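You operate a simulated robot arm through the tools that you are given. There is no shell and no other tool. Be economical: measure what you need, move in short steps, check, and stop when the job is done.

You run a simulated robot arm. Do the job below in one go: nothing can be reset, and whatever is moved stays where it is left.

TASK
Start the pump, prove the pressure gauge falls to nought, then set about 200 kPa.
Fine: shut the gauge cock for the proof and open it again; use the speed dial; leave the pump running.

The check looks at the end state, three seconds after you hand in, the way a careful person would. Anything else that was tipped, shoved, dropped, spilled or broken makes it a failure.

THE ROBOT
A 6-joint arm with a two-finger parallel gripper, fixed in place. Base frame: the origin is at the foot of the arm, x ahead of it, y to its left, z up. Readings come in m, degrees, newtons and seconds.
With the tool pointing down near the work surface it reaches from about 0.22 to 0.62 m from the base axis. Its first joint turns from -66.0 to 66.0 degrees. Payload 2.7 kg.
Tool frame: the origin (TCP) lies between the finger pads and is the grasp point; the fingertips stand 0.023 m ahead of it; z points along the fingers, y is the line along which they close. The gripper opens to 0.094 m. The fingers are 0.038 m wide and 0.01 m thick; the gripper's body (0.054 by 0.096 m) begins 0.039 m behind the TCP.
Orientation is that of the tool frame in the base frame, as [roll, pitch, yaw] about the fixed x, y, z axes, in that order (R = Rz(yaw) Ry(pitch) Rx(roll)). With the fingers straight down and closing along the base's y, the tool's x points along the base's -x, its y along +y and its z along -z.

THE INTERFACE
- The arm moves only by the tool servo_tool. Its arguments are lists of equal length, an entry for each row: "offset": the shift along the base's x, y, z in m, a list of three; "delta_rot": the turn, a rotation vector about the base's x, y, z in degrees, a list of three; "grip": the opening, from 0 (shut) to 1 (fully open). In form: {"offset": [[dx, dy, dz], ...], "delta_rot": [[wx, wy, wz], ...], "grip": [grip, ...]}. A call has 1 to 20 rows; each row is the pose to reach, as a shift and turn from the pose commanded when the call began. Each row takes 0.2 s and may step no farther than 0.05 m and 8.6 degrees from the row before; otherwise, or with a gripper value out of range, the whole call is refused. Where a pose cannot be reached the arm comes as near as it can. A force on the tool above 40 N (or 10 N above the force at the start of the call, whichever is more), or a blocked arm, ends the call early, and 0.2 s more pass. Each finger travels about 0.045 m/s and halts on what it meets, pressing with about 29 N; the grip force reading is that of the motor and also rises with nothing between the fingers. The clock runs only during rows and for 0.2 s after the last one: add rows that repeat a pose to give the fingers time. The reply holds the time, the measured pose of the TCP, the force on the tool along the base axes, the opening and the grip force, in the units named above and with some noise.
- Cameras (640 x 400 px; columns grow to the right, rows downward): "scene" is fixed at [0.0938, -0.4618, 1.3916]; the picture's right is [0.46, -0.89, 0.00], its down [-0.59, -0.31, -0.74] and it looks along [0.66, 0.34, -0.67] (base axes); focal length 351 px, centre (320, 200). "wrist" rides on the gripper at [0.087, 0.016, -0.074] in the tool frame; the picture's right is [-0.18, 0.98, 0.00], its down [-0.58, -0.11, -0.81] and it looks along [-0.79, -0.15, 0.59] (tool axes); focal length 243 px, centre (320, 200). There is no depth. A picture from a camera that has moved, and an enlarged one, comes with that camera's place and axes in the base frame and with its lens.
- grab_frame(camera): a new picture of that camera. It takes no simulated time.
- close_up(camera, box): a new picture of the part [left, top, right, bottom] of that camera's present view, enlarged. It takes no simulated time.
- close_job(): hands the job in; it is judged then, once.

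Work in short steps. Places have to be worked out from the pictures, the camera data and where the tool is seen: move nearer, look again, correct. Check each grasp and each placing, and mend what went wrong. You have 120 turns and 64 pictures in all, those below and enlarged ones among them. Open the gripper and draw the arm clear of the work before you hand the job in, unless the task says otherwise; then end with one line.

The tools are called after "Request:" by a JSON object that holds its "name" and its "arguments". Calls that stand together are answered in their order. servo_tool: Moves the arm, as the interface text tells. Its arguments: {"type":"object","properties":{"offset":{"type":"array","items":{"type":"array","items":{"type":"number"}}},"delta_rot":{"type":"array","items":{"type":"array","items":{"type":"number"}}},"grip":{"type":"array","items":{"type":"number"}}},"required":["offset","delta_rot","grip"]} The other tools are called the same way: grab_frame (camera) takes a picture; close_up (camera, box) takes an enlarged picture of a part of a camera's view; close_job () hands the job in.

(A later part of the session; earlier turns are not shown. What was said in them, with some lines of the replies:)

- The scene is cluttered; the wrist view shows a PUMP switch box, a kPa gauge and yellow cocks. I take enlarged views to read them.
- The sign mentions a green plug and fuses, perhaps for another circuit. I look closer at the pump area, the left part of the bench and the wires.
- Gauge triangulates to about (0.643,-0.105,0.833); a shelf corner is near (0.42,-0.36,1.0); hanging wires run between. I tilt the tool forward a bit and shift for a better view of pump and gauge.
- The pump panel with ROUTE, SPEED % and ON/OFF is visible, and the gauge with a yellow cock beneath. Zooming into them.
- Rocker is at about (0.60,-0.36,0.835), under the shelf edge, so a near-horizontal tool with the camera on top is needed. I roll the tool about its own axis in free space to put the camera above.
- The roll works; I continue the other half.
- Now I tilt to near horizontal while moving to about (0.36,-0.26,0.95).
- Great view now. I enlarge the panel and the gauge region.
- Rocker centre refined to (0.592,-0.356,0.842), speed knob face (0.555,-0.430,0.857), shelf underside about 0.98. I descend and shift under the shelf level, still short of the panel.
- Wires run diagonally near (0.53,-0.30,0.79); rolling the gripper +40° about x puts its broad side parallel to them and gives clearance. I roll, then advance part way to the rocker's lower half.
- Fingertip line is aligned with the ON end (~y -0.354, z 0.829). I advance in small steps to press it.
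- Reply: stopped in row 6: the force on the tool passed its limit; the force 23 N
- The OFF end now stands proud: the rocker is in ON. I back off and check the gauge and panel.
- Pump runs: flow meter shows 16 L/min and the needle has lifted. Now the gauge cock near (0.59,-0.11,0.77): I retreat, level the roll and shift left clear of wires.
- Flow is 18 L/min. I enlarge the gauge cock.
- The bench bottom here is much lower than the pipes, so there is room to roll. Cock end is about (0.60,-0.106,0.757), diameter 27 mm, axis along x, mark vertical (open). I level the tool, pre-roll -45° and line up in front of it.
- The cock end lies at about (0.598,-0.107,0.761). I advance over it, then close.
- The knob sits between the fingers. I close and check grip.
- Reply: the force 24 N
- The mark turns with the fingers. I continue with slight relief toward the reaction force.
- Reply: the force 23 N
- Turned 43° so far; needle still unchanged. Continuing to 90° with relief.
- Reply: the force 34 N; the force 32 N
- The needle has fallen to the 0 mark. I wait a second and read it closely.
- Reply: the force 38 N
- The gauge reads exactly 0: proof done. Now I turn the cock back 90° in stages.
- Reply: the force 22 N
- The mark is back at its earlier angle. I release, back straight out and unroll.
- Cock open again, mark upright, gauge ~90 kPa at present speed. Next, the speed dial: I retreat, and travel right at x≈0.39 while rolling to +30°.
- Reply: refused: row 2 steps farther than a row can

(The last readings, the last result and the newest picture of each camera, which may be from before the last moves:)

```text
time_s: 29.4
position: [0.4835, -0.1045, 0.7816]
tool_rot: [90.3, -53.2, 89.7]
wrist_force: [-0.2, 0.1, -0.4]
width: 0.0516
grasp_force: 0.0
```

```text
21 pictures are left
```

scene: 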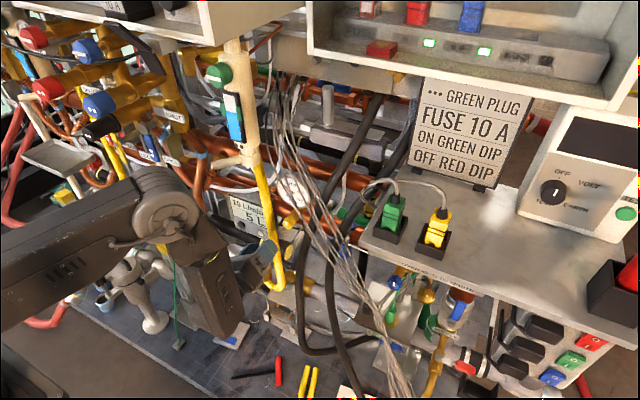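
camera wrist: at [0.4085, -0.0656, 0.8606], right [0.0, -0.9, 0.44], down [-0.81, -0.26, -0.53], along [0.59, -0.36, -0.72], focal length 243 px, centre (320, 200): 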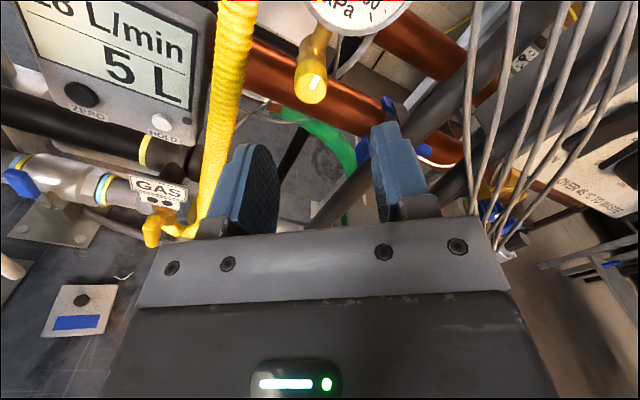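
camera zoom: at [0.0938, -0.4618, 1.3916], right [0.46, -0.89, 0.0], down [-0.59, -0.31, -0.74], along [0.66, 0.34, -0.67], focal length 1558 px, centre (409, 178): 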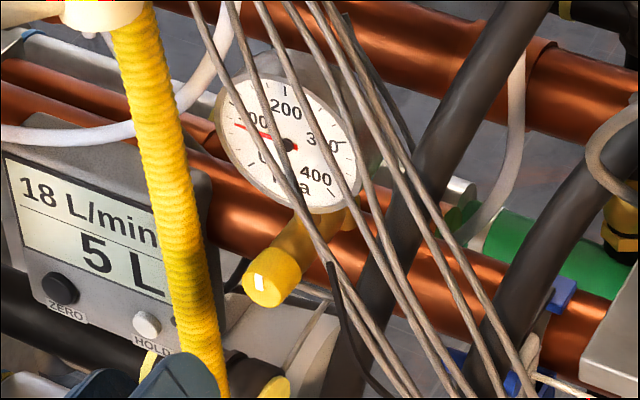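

A row was too long; I resend with smaller steps.

Request:
{"name": "servo_tool", "arguments": {"offset": [[-0.03, 0, 0.02], [-0.06, -0.01, 0.04], [-0.085, -0.03, 0.065], [-0.097, -0.06, 0.085], [-0.097, -0.1, 0.095], [-0.097, -0.14, 0.1], [-0.097, -0.18, 0.1], [-0.097, -0.22, 0.095], [-0.097, -0.26, 0.09], [-0.097, -0.295, 0.085], [-0.097, -0.325, 0.08]], "delta_rot": [[6, 0, 0], [12, 0, 0], [18, 0, 0], [24, 0, 0], [31, 0, 0], [38, 0, 0], [45, 0, 0], [51, 0, 0], [57, 0, 0], [62, 0, 0], [67, 0, 0]], "grip": [0.55, 0.55, 0.55, 0.55, 0.55, 0.55, 0.6, 0.6, 0.6, 0.6, 0.6]}}

Request:
{"name": "grab_frame", "arguments": {"camera": "wrist"}}

```text
time_s: 31.8
position: [0.4023, -0.4222, 0.86]
tool_rot: [-90.2, -60.0, -89.5]
wrist_force: [-0.4, -0.6, -0.2]
width: 0.0563
grasp_force: 0.0
out of reach, approached as far as the arm can: row 10, 11
```

```text
20 pictures are left
camera wrist: at [0.3272, -0.4808, 0.9275], right [0.0, -0.76, -0.65], down [-0.81, 0.38, -0.45], along [0.59, 0.53, -0.61], focal length 243 px, centre (320, 200)
```

wrist: 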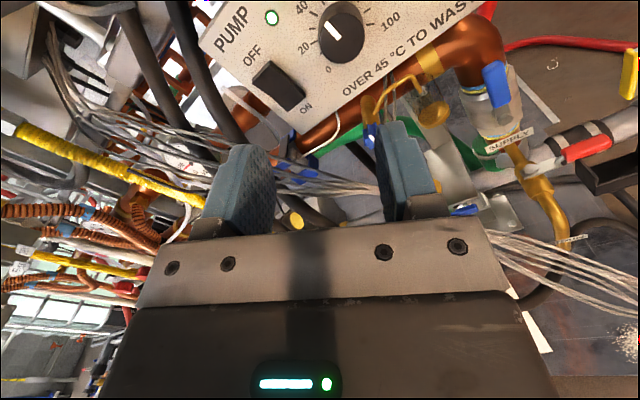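

LED is lit green. Zooming on the panel to read the dial and locate the knob.

Request:
{"name": "close_up", "arguments": {"camera": "wrist", "box": [200, 0, 480, 150]}}

```text
2.29 times, centred on (340, 75) of wrist
camera zoom: at [0.3272, -0.4808, 0.9275], right [0.0, -0.76, -0.65], down [-0.81, 0.38, -0.45], along [0.59, 0.53, -0.61], focal length 555 px, centre (274, 486)
```

zoom: 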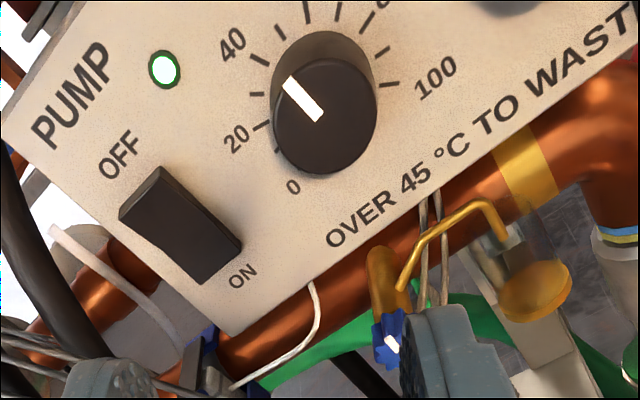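

Dial is around 50%; knob cap centre triangulates to (0.566,-0.437,0.852), diameter ~40 mm. I advance partly and re-check position.

Request:
{"name": "servo_tool", "arguments": {"offset": [[0.03, 0, -0.003], [0.06, -0.002, -0.006], [0.09, -0.004, -0.009]], "delta_rot": [[0, 0, 0], [0, 0, 0], [0, 0, 0]], "grip": [0.65, 0.65, 0.65]}}

Request:
{"name": "grab_frame", "arguments": {"camera": "wrist"}}

```text
time_s: 32.6
position: [0.4932, -0.425, 0.8518]
tool_rot: [-90.0, -59.9, -89.8]
wrist_force: [0.1, 0.3, -0.2]
width: 0.0611
grasp_force: 0.1
```

```text
18 pictures are left
camera wrist: at [0.4174, -0.4834, 0.9193], right [0.0, -0.76, -0.65], down [-0.81, 0.38, -0.45], along [0.59, 0.53, -0.61], focal length 243 px, centre (320, 200)
```

wrist: 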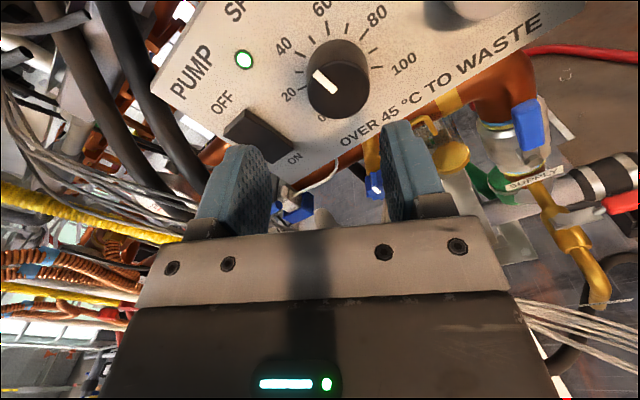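

Target confirmed at (y -0.438, z 0.850). Aligning laterally, then advancing over the knob.

Request:
{"name": "servo_tool", "arguments": {"offset": [[0.01, -0.012, -0.001], [0.03, -0.013, -0.002], [0.05, -0.013, -0.002], [0.066, -0.013, -0.002]], "delta_rot": [[0, 0, 0], [0, 0, 0], [0, 0, 0], [0, 0, 0]], "grip": [0.65, 0.65, 0.65, 0.65]}}

Request:
{"name": "grab_frame", "arguments": {"camera": "wrist"}}

```text
time_s: 33.6
position: [0.5566, -0.4394, 0.8511]
tool_rot: [-90.2, -59.8, -89.7]
wrist_force: [0.0, 0.8, 0.7]
width: 0.0611
grasp_force: 0.0
```

```text
17 pictures are left
camera wrist: at [0.4833, -0.4968, 0.9179], right [0.0, -0.76, -0.65], down [-0.81, 0.38, -0.45], along [0.59, 0.53, -0.61], focal length 243 px, centre (320, 200)
```

wrist: 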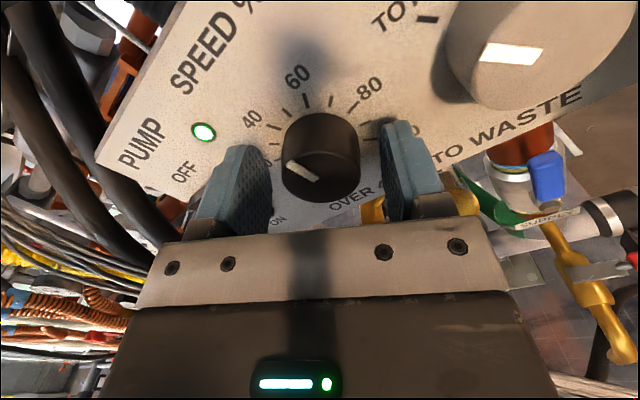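

Knob centred between fingers. I go in 5 mm more, grip, and turn clockwise about 24° first.

Request:
{"name": "servo_tool", "arguments": {"offset": [[0.005, 0, 0], [0.005, 0, 0], [0.005, 0, 0], [0.005, 0, 0], [0.005, 0, 0]], "delta_rot": [[0, 0, 0], [0, 0, 0], [0, 0, 0], [0, 0, 0], [0, 0, 0]], "grip": [0.65, 0.4, 0.3, 0.3, 0.3]}}

Request:
{"name": "servo_tool", "arguments": {"offset": [[0, 0, 0], [0, 0, 0], [0, 0, 0]], "delta_rot": [[8, 0, 0], [16, 0, 0], [24, 0, 0]], "grip": [0.3, 0.3, 0.3]}}

Request:
{"name": "grab_frame", "arguments": {"camera": "wrist"}}

```text
time_s: 34.8
position: [0.5648, -0.4383, 0.8512]
tool_rot: [-90.1, -59.9, -89.8]
wrist_force: [6.6, -4.0, -0.7]
width: 0.0418
grasp_force: 45.3
```

```text
time_s: 35.6
position: [0.5632, -0.4396, 0.8498]
tool_rot: [-90.0, -35.8, -89.9]
wrist_force: [14.1, -18.8, -5.6]
width: 0.0419
grasp_force: 45.1
```

```text
16 pictures are left
camera wrist: at [0.4882, -0.52, 0.8877], right [0.0, -0.43, -0.91], down [-0.81, 0.53, -0.25], along [0.59, 0.73, -0.34], focal length 243 px, centre (320, 200)
```

wrist: 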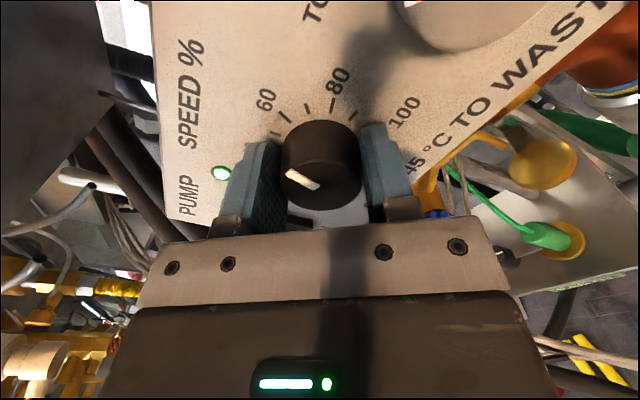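

Knob follows. I check the gauge.

Request:
{"name": "servo_tool", "arguments": {"offset": [[0, -0.001, 0], [0, -0.001, 0], [0, -0.001, 0]], "delta_rot": [[0, 0, 0], [0, 0, 0], [0, 0, 0]], "grip": [0.3, 0.3, 0.3]}}

Request:
{"name": "close_up", "arguments": {"camera": "scene", "box": [265, 165, 325, 215]}}

```text
time_s: 36.4
position: [0.5635, -0.44, 0.8499]
tool_rot: [-90.0, -35.9, -89.8]
wrist_force: [1.3, -4.3, -3.8]
width: 0.0419
grasp_force: 45.3
```

```text
8.00 times, centred on (295, 190) of scene
camera zoom: at [0.0939, -0.462, 1.3915], right [0.46, -0.89, 0.0], down [-0.59, -0.31, -0.74], along [0.66, 0.34, -0.67], focal length 2805 px, centre (520, 280)
```

zoom: 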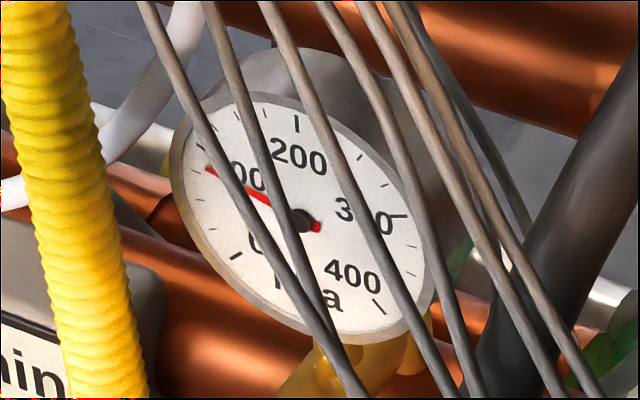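

Needle reads about 85–90, at ~59%. I turn another 32° and let it settle.

Request:
{"name": "servo_tool", "arguments": {"offset": [[0, 0, 0], [0, 0, 0], [0, -0.001, 0], [0, -0.001, 0], [0, -0.001, 0], [0, -0.001, 0], [0, -0.001, 0], [0, -0.001, 0]], "delta_rot": [[8, 0, 0], [16, 0, 0], [24, 0, 0], [32, 0, 0], [32, 0, 0], [32, 0, 0], [32, 0, 0], [32, 0, 0]], "grip": [0.3, 0.3, 0.3, 0.3, 0.3, 0.3, 0.3, 0.3]}}

Request:
{"name": "close_up", "arguments": {"camera": "scene", "box": [235, 165, 335, 245]}}

```text
time_s: 38.2
position: [0.5631, -0.4415, 0.8481]
tool_rot: [-90.1, -3.8, -89.8]
wrist_force: [-2.0, -4.0, -18.3]
width: 0.0421
grasp_force: 44.8
```

```text
5.00 times, centred on (285, 205) of scene
camera zoom: at [0.0941, -0.4622, 1.3914], right [0.46, -0.89, 0.0], down [-0.59, -0.31, -0.74], along [0.66, 0.35, -0.67], focal length 1753 px, centre (495, 175)
```

zoom: 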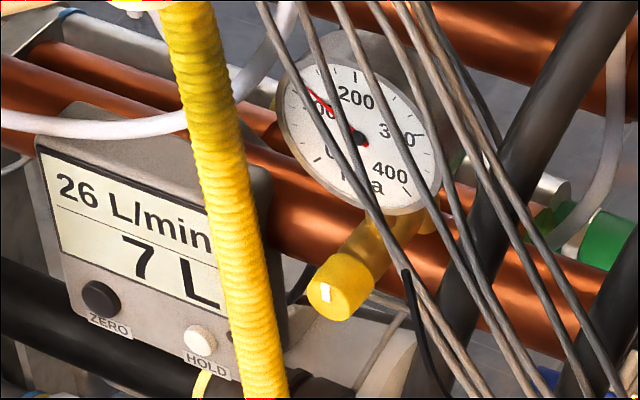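

Flow 26 L/min, needle ~120 and perhaps still rising. I wait 2 s and re-read.

Request:
{"name": "servo_tool", "arguments": {"offset": [[0, 0, -0.001], [0, 0, -0.001], [0, 0, -0.001], [0, 0, -0.001], [0, 0, -0.001], [0, 0, -0.001], [0, 0, -0.001], [0, 0, -0.001], [0, 0, -0.001], [0, 0, -0.001]], "delta_rot": [[0, 0, 0], [0, 0, 0], [0, 0, 0], [0, 0, 0], [0, 0, 0], [0, 0, 0], [0, 0, 0], [0, 0, 0], [0, 0, 0], [0, 0, 0]], "grip": [0.3, 0.3, 0.3, 0.3, 0.3, 0.3, 0.3, 0.3, 0.3, 0.3]}}

Request:
{"name": "close_up", "arguments": {"camera": "scene", "box": [265, 165, 325, 215]}}

Request:
{"name": "grab_frame", "arguments": {"camera": "wrist"}}

```text
time_s: 40.4
position: [0.564, -0.4412, 0.848]
tool_rot: [-90.1, -3.8, -89.9]
wrist_force: [-14.2, 0.9, -11.3]
width: 0.0416
grasp_force: 44.9
```

```text
8.00 times, centred on (295, 190) of scene
camera zoom: at [0.0937, -0.462, 1.3915], right [0.46, -0.89, 0.0], down [-0.59, -0.31, -0.74], along [0.66, 0.34, -0.67], focal length 2805 px, centre (520, 280)
```

zoom: 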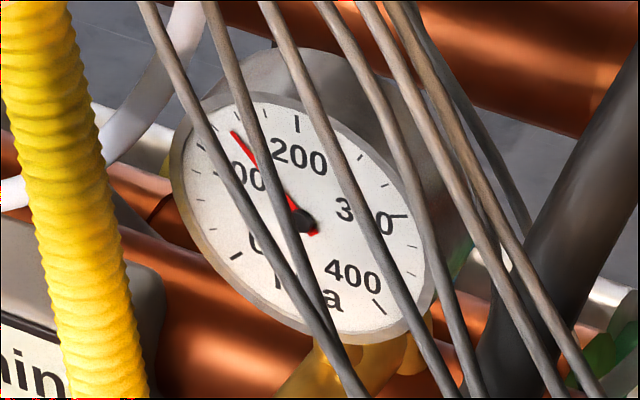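

```text
12 pictures are left
camera wrist: at [0.4884, -0.5285, 0.838], right [0.0, 0.12, -0.99], down [-0.81, 0.59, 0.07], along [0.59, 0.8, 0.09], focal length 243 px, centre (320, 200)
```

wrist: 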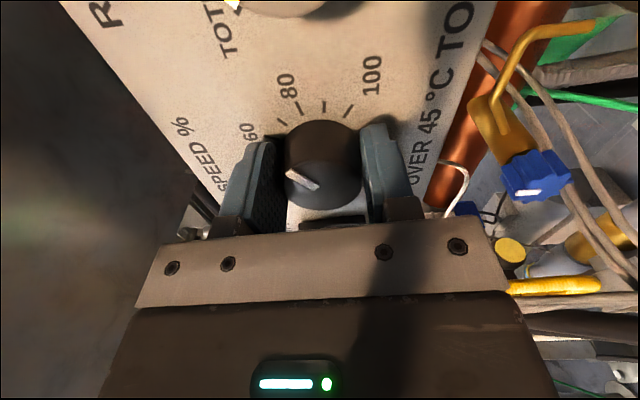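

About 140 kPa now near 71%. I turn about 22° more, wait, and read.

Request:
{"name": "servo_tool", "arguments": {"offset": [[-0.001, 0, -0.001], [-0.001, 0, -0.001], [-0.001, 0, -0.001], [-0.001, 0, -0.001], [-0.001, 0, -0.001], [-0.001, 0, -0.001], [-0.001, 0, -0.001], [-0.001, 0, -0.001], [-0.001, 0, -0.001], [-0.001, 0, -0.001], [-0.001, 0, -0.001], [-0.001, 0, -0.001], [-0.001, 0, -0.001], [-0.001, 0, -0.001], [-0.001, 0, -0.001], [-0.001, 0, -0.001], [-0.001, 0, -0.001]], "delta_rot": [[7, 0, 0], [14, 0, 0], [22, 0, 0], [22, 0, 0], [22, 0, 0], [22, 0, 0], [22, 0, 0], [22, 0, 0], [22, 0, 0], [22, 0, 0], [22, 0, 0], [22, 0, 0], [22, 0, 0], [22, 0, 0], [22, 0, 0], [22, 0, 0], [22, 0, 0]], "grip": [0.3, 0.3, 0.3, 0.3, 0.3, 0.3, 0.3, 0.3, 0.3, 0.3, 0.3, 0.3, 0.3, 0.3, 0.3, 0.3, 0.3]}}

Request:
{"name": "close_up", "arguments": {"camera": "scene", "box": [265, 165, 325, 215]}}

```text
time_s: 44.0
position: [0.5632, -0.4405, 0.8473]
tool_rot: [-89.9, 18.2, -89.8]
wrist_force: [18.4, 0.2, -20.5]
width: 0.0418
grasp_force: 44.9
```

```text
8.00 times, centred on (295, 190) of scene
camera zoom: at [0.0946, -0.4621, 1.3914], right [0.46, -0.89, 0.0], down [-0.59, -0.31, -0.74], along [0.66, 0.35, -0.67], focal length 2805 px, centre (520, 280)
```

zoom: 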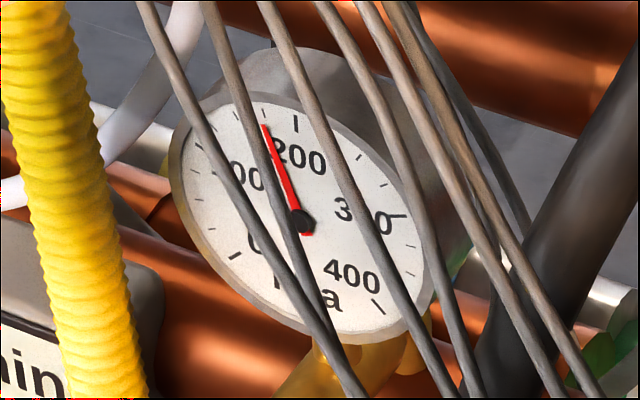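

Reads ~174 kPa. About 15° more should bring 200.

Request:
{"name": "servo_tool", "arguments": {"offset": [[0.0005, 0, -0.001], [0.0005, 0, -0.001], [0.0005, 0, -0.001], [0.0005, 0, -0.001], [0.0005, 0, -0.001], [0.0005, 0, -0.001], [0.0005, 0, -0.001], [0.0005, 0, -0.001], [0.0005, 0, -0.001], [0.0005, 0, -0.001], [0.0005, 0, -0.001], [0.0005, 0, -0.001], [0.0005, 0, -0.001], [0.0005, 0, -0.001], [0.0005, 0, -0.001], [0.0005, 0, -0.001], [0.0005, 0, -0.001]], "delta_rot": [[7, 0, 0], [15, 0, 0], [15, 0, 0], [15, 0, 0], [15, 0, 0], [15, 0, 0], [15, 0, 0], [15, 0, 0], [15, 0, 0], [15, 0, 0], [15, 0, 0], [15, 0, 0], [15, 0, 0], [15, 0, 0], [15, 0, 0], [15, 0, 0], [15, 0, 0]], "grip": [0.3, 0.3, 0.3, 0.3, 0.3, 0.3, 0.3, 0.3, 0.3, 0.3, 0.3, 0.3, 0.3, 0.3, 0.3, 0.3, 0.3]}}

Request:
{"name": "close_up", "arguments": {"camera": "scene", "box": [265, 165, 325, 215]}}

```text
time_s: 47.6
position: [0.5583, -0.4339, 0.8482]
tool_rot: [-89.6, 32.9, -90.0]
wrist_force: [22.5, -21.8, 6.5]
width: 0.0407
grasp_force: 45.2
out of reach, approached as far as the arm can: row 2, 3, 4, 5, 6, 7, 8, 9, 10, 11, 12, 13, 14, 15, 16, 17
```

```text
8.00 times, centred on (295, 190) of scene
camera zoom: at [0.0942, -0.4623, 1.3914], right [0.46, -0.89, 0.0], down [-0.59, -0.31, -0.74], along [0.66, 0.35, -0.67], focal length 2805 px, centre (520, 280)
```

zoom: 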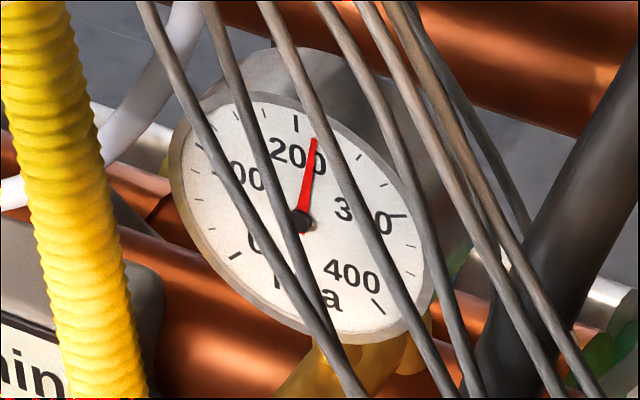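

Reads ~215 kPa. I turn back about 6° and wait.

Request:
{"name": "servo_tool", "arguments": {"offset": [[0, -0.001, 0], [0.001, -0.001, 0], [0.001, -0.001, 0], [0.001, -0.001, 0], [0.001, -0.001, 0], [0.001, -0.001, 0], [0.001, -0.001, 0], [0.001, -0.001, 0], [0.001, -0.001, 0], [0.001, -0.001, 0], [0.001, -0.001, 0], [0.001, -0.001, 0], [0.001, -0.001, 0], [0.001, -0.001, 0]], "delta_rot": [[-3, 0, 0], [-6, 0, 0], [-6, 0, 0], [-6, 0, 0], [-6, 0, 0], [-6, 0, 0], [-6, 0, 0], [-6, 0, 0], [-6, 0, 0], [-6, 0, 0], [-6, 0, 0], [-6, 0, 0], [-6, 0, 0], [-6, 0, 0]], "grip": [0.3, 0.3, 0.3, 0.3, 0.3, 0.3, 0.3, 0.3, 0.3, 0.3, 0.3, 0.3, 0.3, 0.3]}}

Request:
{"name": "close_up", "arguments": {"camera": "scene", "box": [265, 165, 325, 215]}}

```text
time_s: 50.6
position: [0.5586, -0.4348, 0.8494]
tool_rot: [-89.7, 26.9, -89.9]
wrist_force: [-18.3, 0.3, 17.4]
width: 0.0409
grasp_force: 45.0
```

```text
8.00 times, centred on (295, 190) of scene
camera zoom: at [0.0931, -0.4616, 1.3917], right [0.46, -0.89, 0.0], down [-0.59, -0.31, -0.75], along [0.66, 0.34, -0.67], focal length 2805 px, centre (520, 280)
```

zoom: 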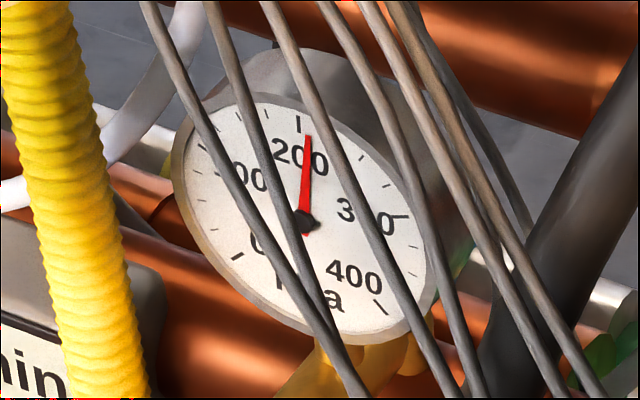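

About 207 kPa. Another −3°, then settle.

Request:
{"name": "servo_tool", "arguments": {"offset": [[0, 0, 0], [0, 0, 0], [0, 0, 0], [0, 0, 0], [0, 0, 0], [0, 0, 0], [0, 0, 0], [0, 0, 0], [0, 0, 0], [0, 0, 0]], "delta_rot": [[-3, 0, 0], [-3, 0, 0], [-3, 0, 0], [-3, 0, 0], [-3, 0, 0], [-3, 0, 0], [-3, 0, 0], [-3, 0, 0], [-3, 0, 0], [-3, 0, 0]], "grip": [0.3, 0.3, 0.3, 0.3, 0.3, 0.3, 0.3, 0.3, 0.3, 0.3]}}

Request:
{"name": "servo_tool", "arguments": {"offset": [[0, 0, 0], [0, 0, 0], [0, 0, 0], [-0.03, 0, 0], [-0.06, 0, 0], [-0.09, 0, 0]], "delta_rot": [[0, 0, 0], [0, 0, 0], [0, 0, 0], [0, 0, 0], [0, 0, 0], [0, 0, 0]], "grip": [0.45, 0.6, 0.65, 0.65, 0.65, 0.65]}}

Request:
{"name": "close_up", "arguments": {"camera": "scene", "box": [265, 165, 325, 215]}}

```text
time_s: 52.8
position: [0.558, -0.4345, 0.8476]
tool_rot: [-89.7, 23.9, -89.8]
wrist_force: [-20.4, 3.3, 17.1]
width: 0.0408
grasp_force: 45.0
```

```text
time_s: 54.2
position: [0.4686, -0.4347, 0.8494]
tool_rot: [-89.8, 24.1, -89.9]
wrist_force: [-1.0, -0.1, -1.1]
width: 0.061
grasp_force: 0.0
```

```text
8.00 times, centred on (295, 190) of scene
camera zoom: at [0.0938, -0.4618, 1.3916], right [0.46, -0.89, 0.0], down [-0.59, -0.31, -0.74], along [0.66, 0.34, -0.67], focal length 2805 px, centre (520, 280)
```

zoom: 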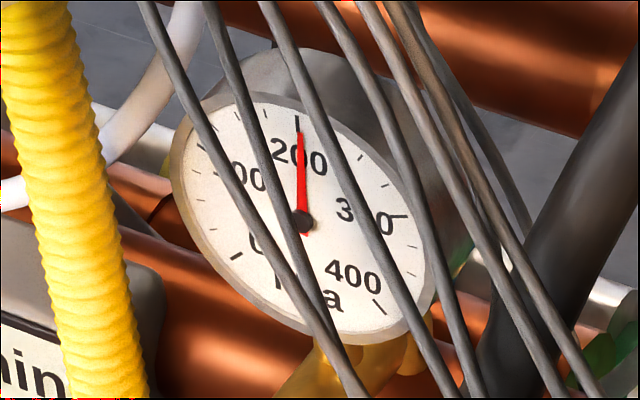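

Gauge holds ~202 kPa with the knob released. I now draw the arm clear, unrolling on the way.

Request:
{"name": "servo_tool", "arguments": {"offset": [[-0.02, 0.015, 0], [-0.04, 0.03, 0], [-0.06, 0.055, 0.01], [-0.08, 0.085, 0.03], [-0.095, 0.115, 0.05], [-0.105, 0.145, 0.075], [-0.115, 0.175, 0.095], [-0.125, 0.195, 0.115]], "delta_rot": [[-8, 0, 0], [-16, 0, 0], [-24, 0, 0], [-32, 0, 0], [-40, 0, 0], [-48, 0, 0], [-56, 0, 0], [-64, 0, 0]], "grip": [0.65, 0.65, 0.65, 0.65, 0.65, 0.65, 0.65, 0.65]}}

Request:
{"name": "close_up", "arguments": {"camera": "scene", "box": [235, 165, 335, 245]}}

Request:
{"name": "grab_frame", "arguments": {"camera": "scene"}}

Request:
{"name": "grab_frame", "arguments": {"camera": "wrist"}}

```text
time_s: 56.0
position: [0.3427, -0.2381, 0.9638]
tool_rot: [-89.9, -40.1, -89.8]
wrist_force: [0.4, 0.3, -0.1]
width: 0.0609
grasp_force: 0.1
```

```text
5.00 times, centred on (285, 205) of scene
camera zoom: at [0.0938, -0.4618, 1.3916], right [0.46, -0.89, 0.0], down [-0.59, -0.31, -0.74], along [0.66, 0.34, -0.67], focal length 1753 px, centre (495, 175)
```

zoom: 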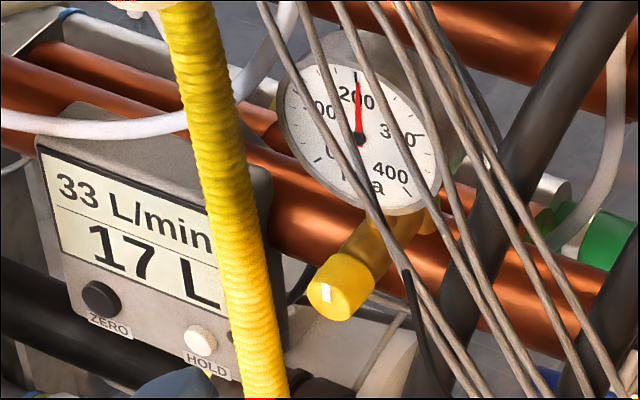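

```text
6 pictures are left
```

scene: 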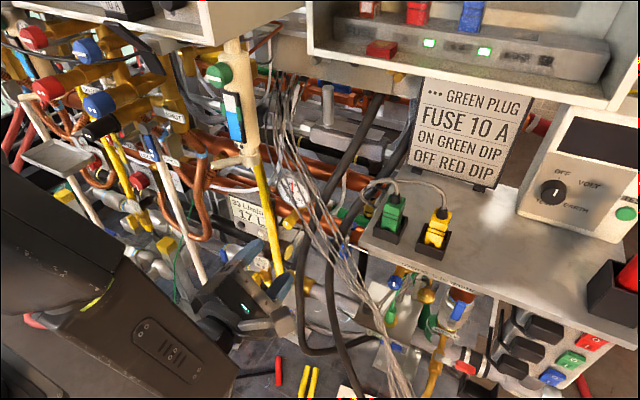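

```text
5 pictures are left
camera wrist: at [0.2689, -0.3159, 1.0077], right [0.0, -0.49, -0.87], down [-0.81, 0.51, -0.29], along [0.59, 0.7, -0.4], focal length 243 px, centre (320, 200)
```

wrist: 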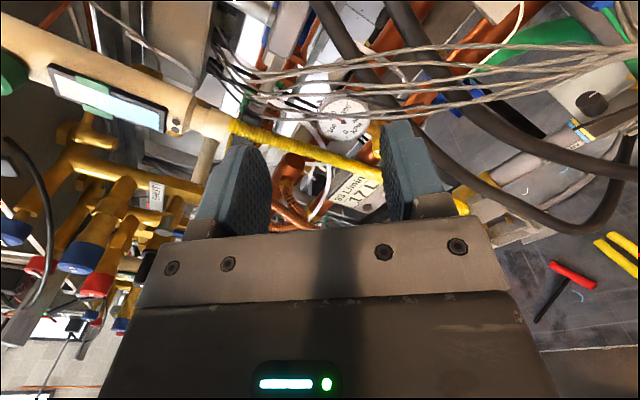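

The needle is on 200 and the cock mark is upright (open). The pump is running with the arm clear, so I hand in.

Request:
{"name": "close_job", "arguments": {}}

```text
The job is handed in.
```

The pump is running. With the cock shut the gauge fell to 0 kPa; it is open again, and the speed dial is set so the gauge reads about 200 kPa. The arm is clear with the gripper open.
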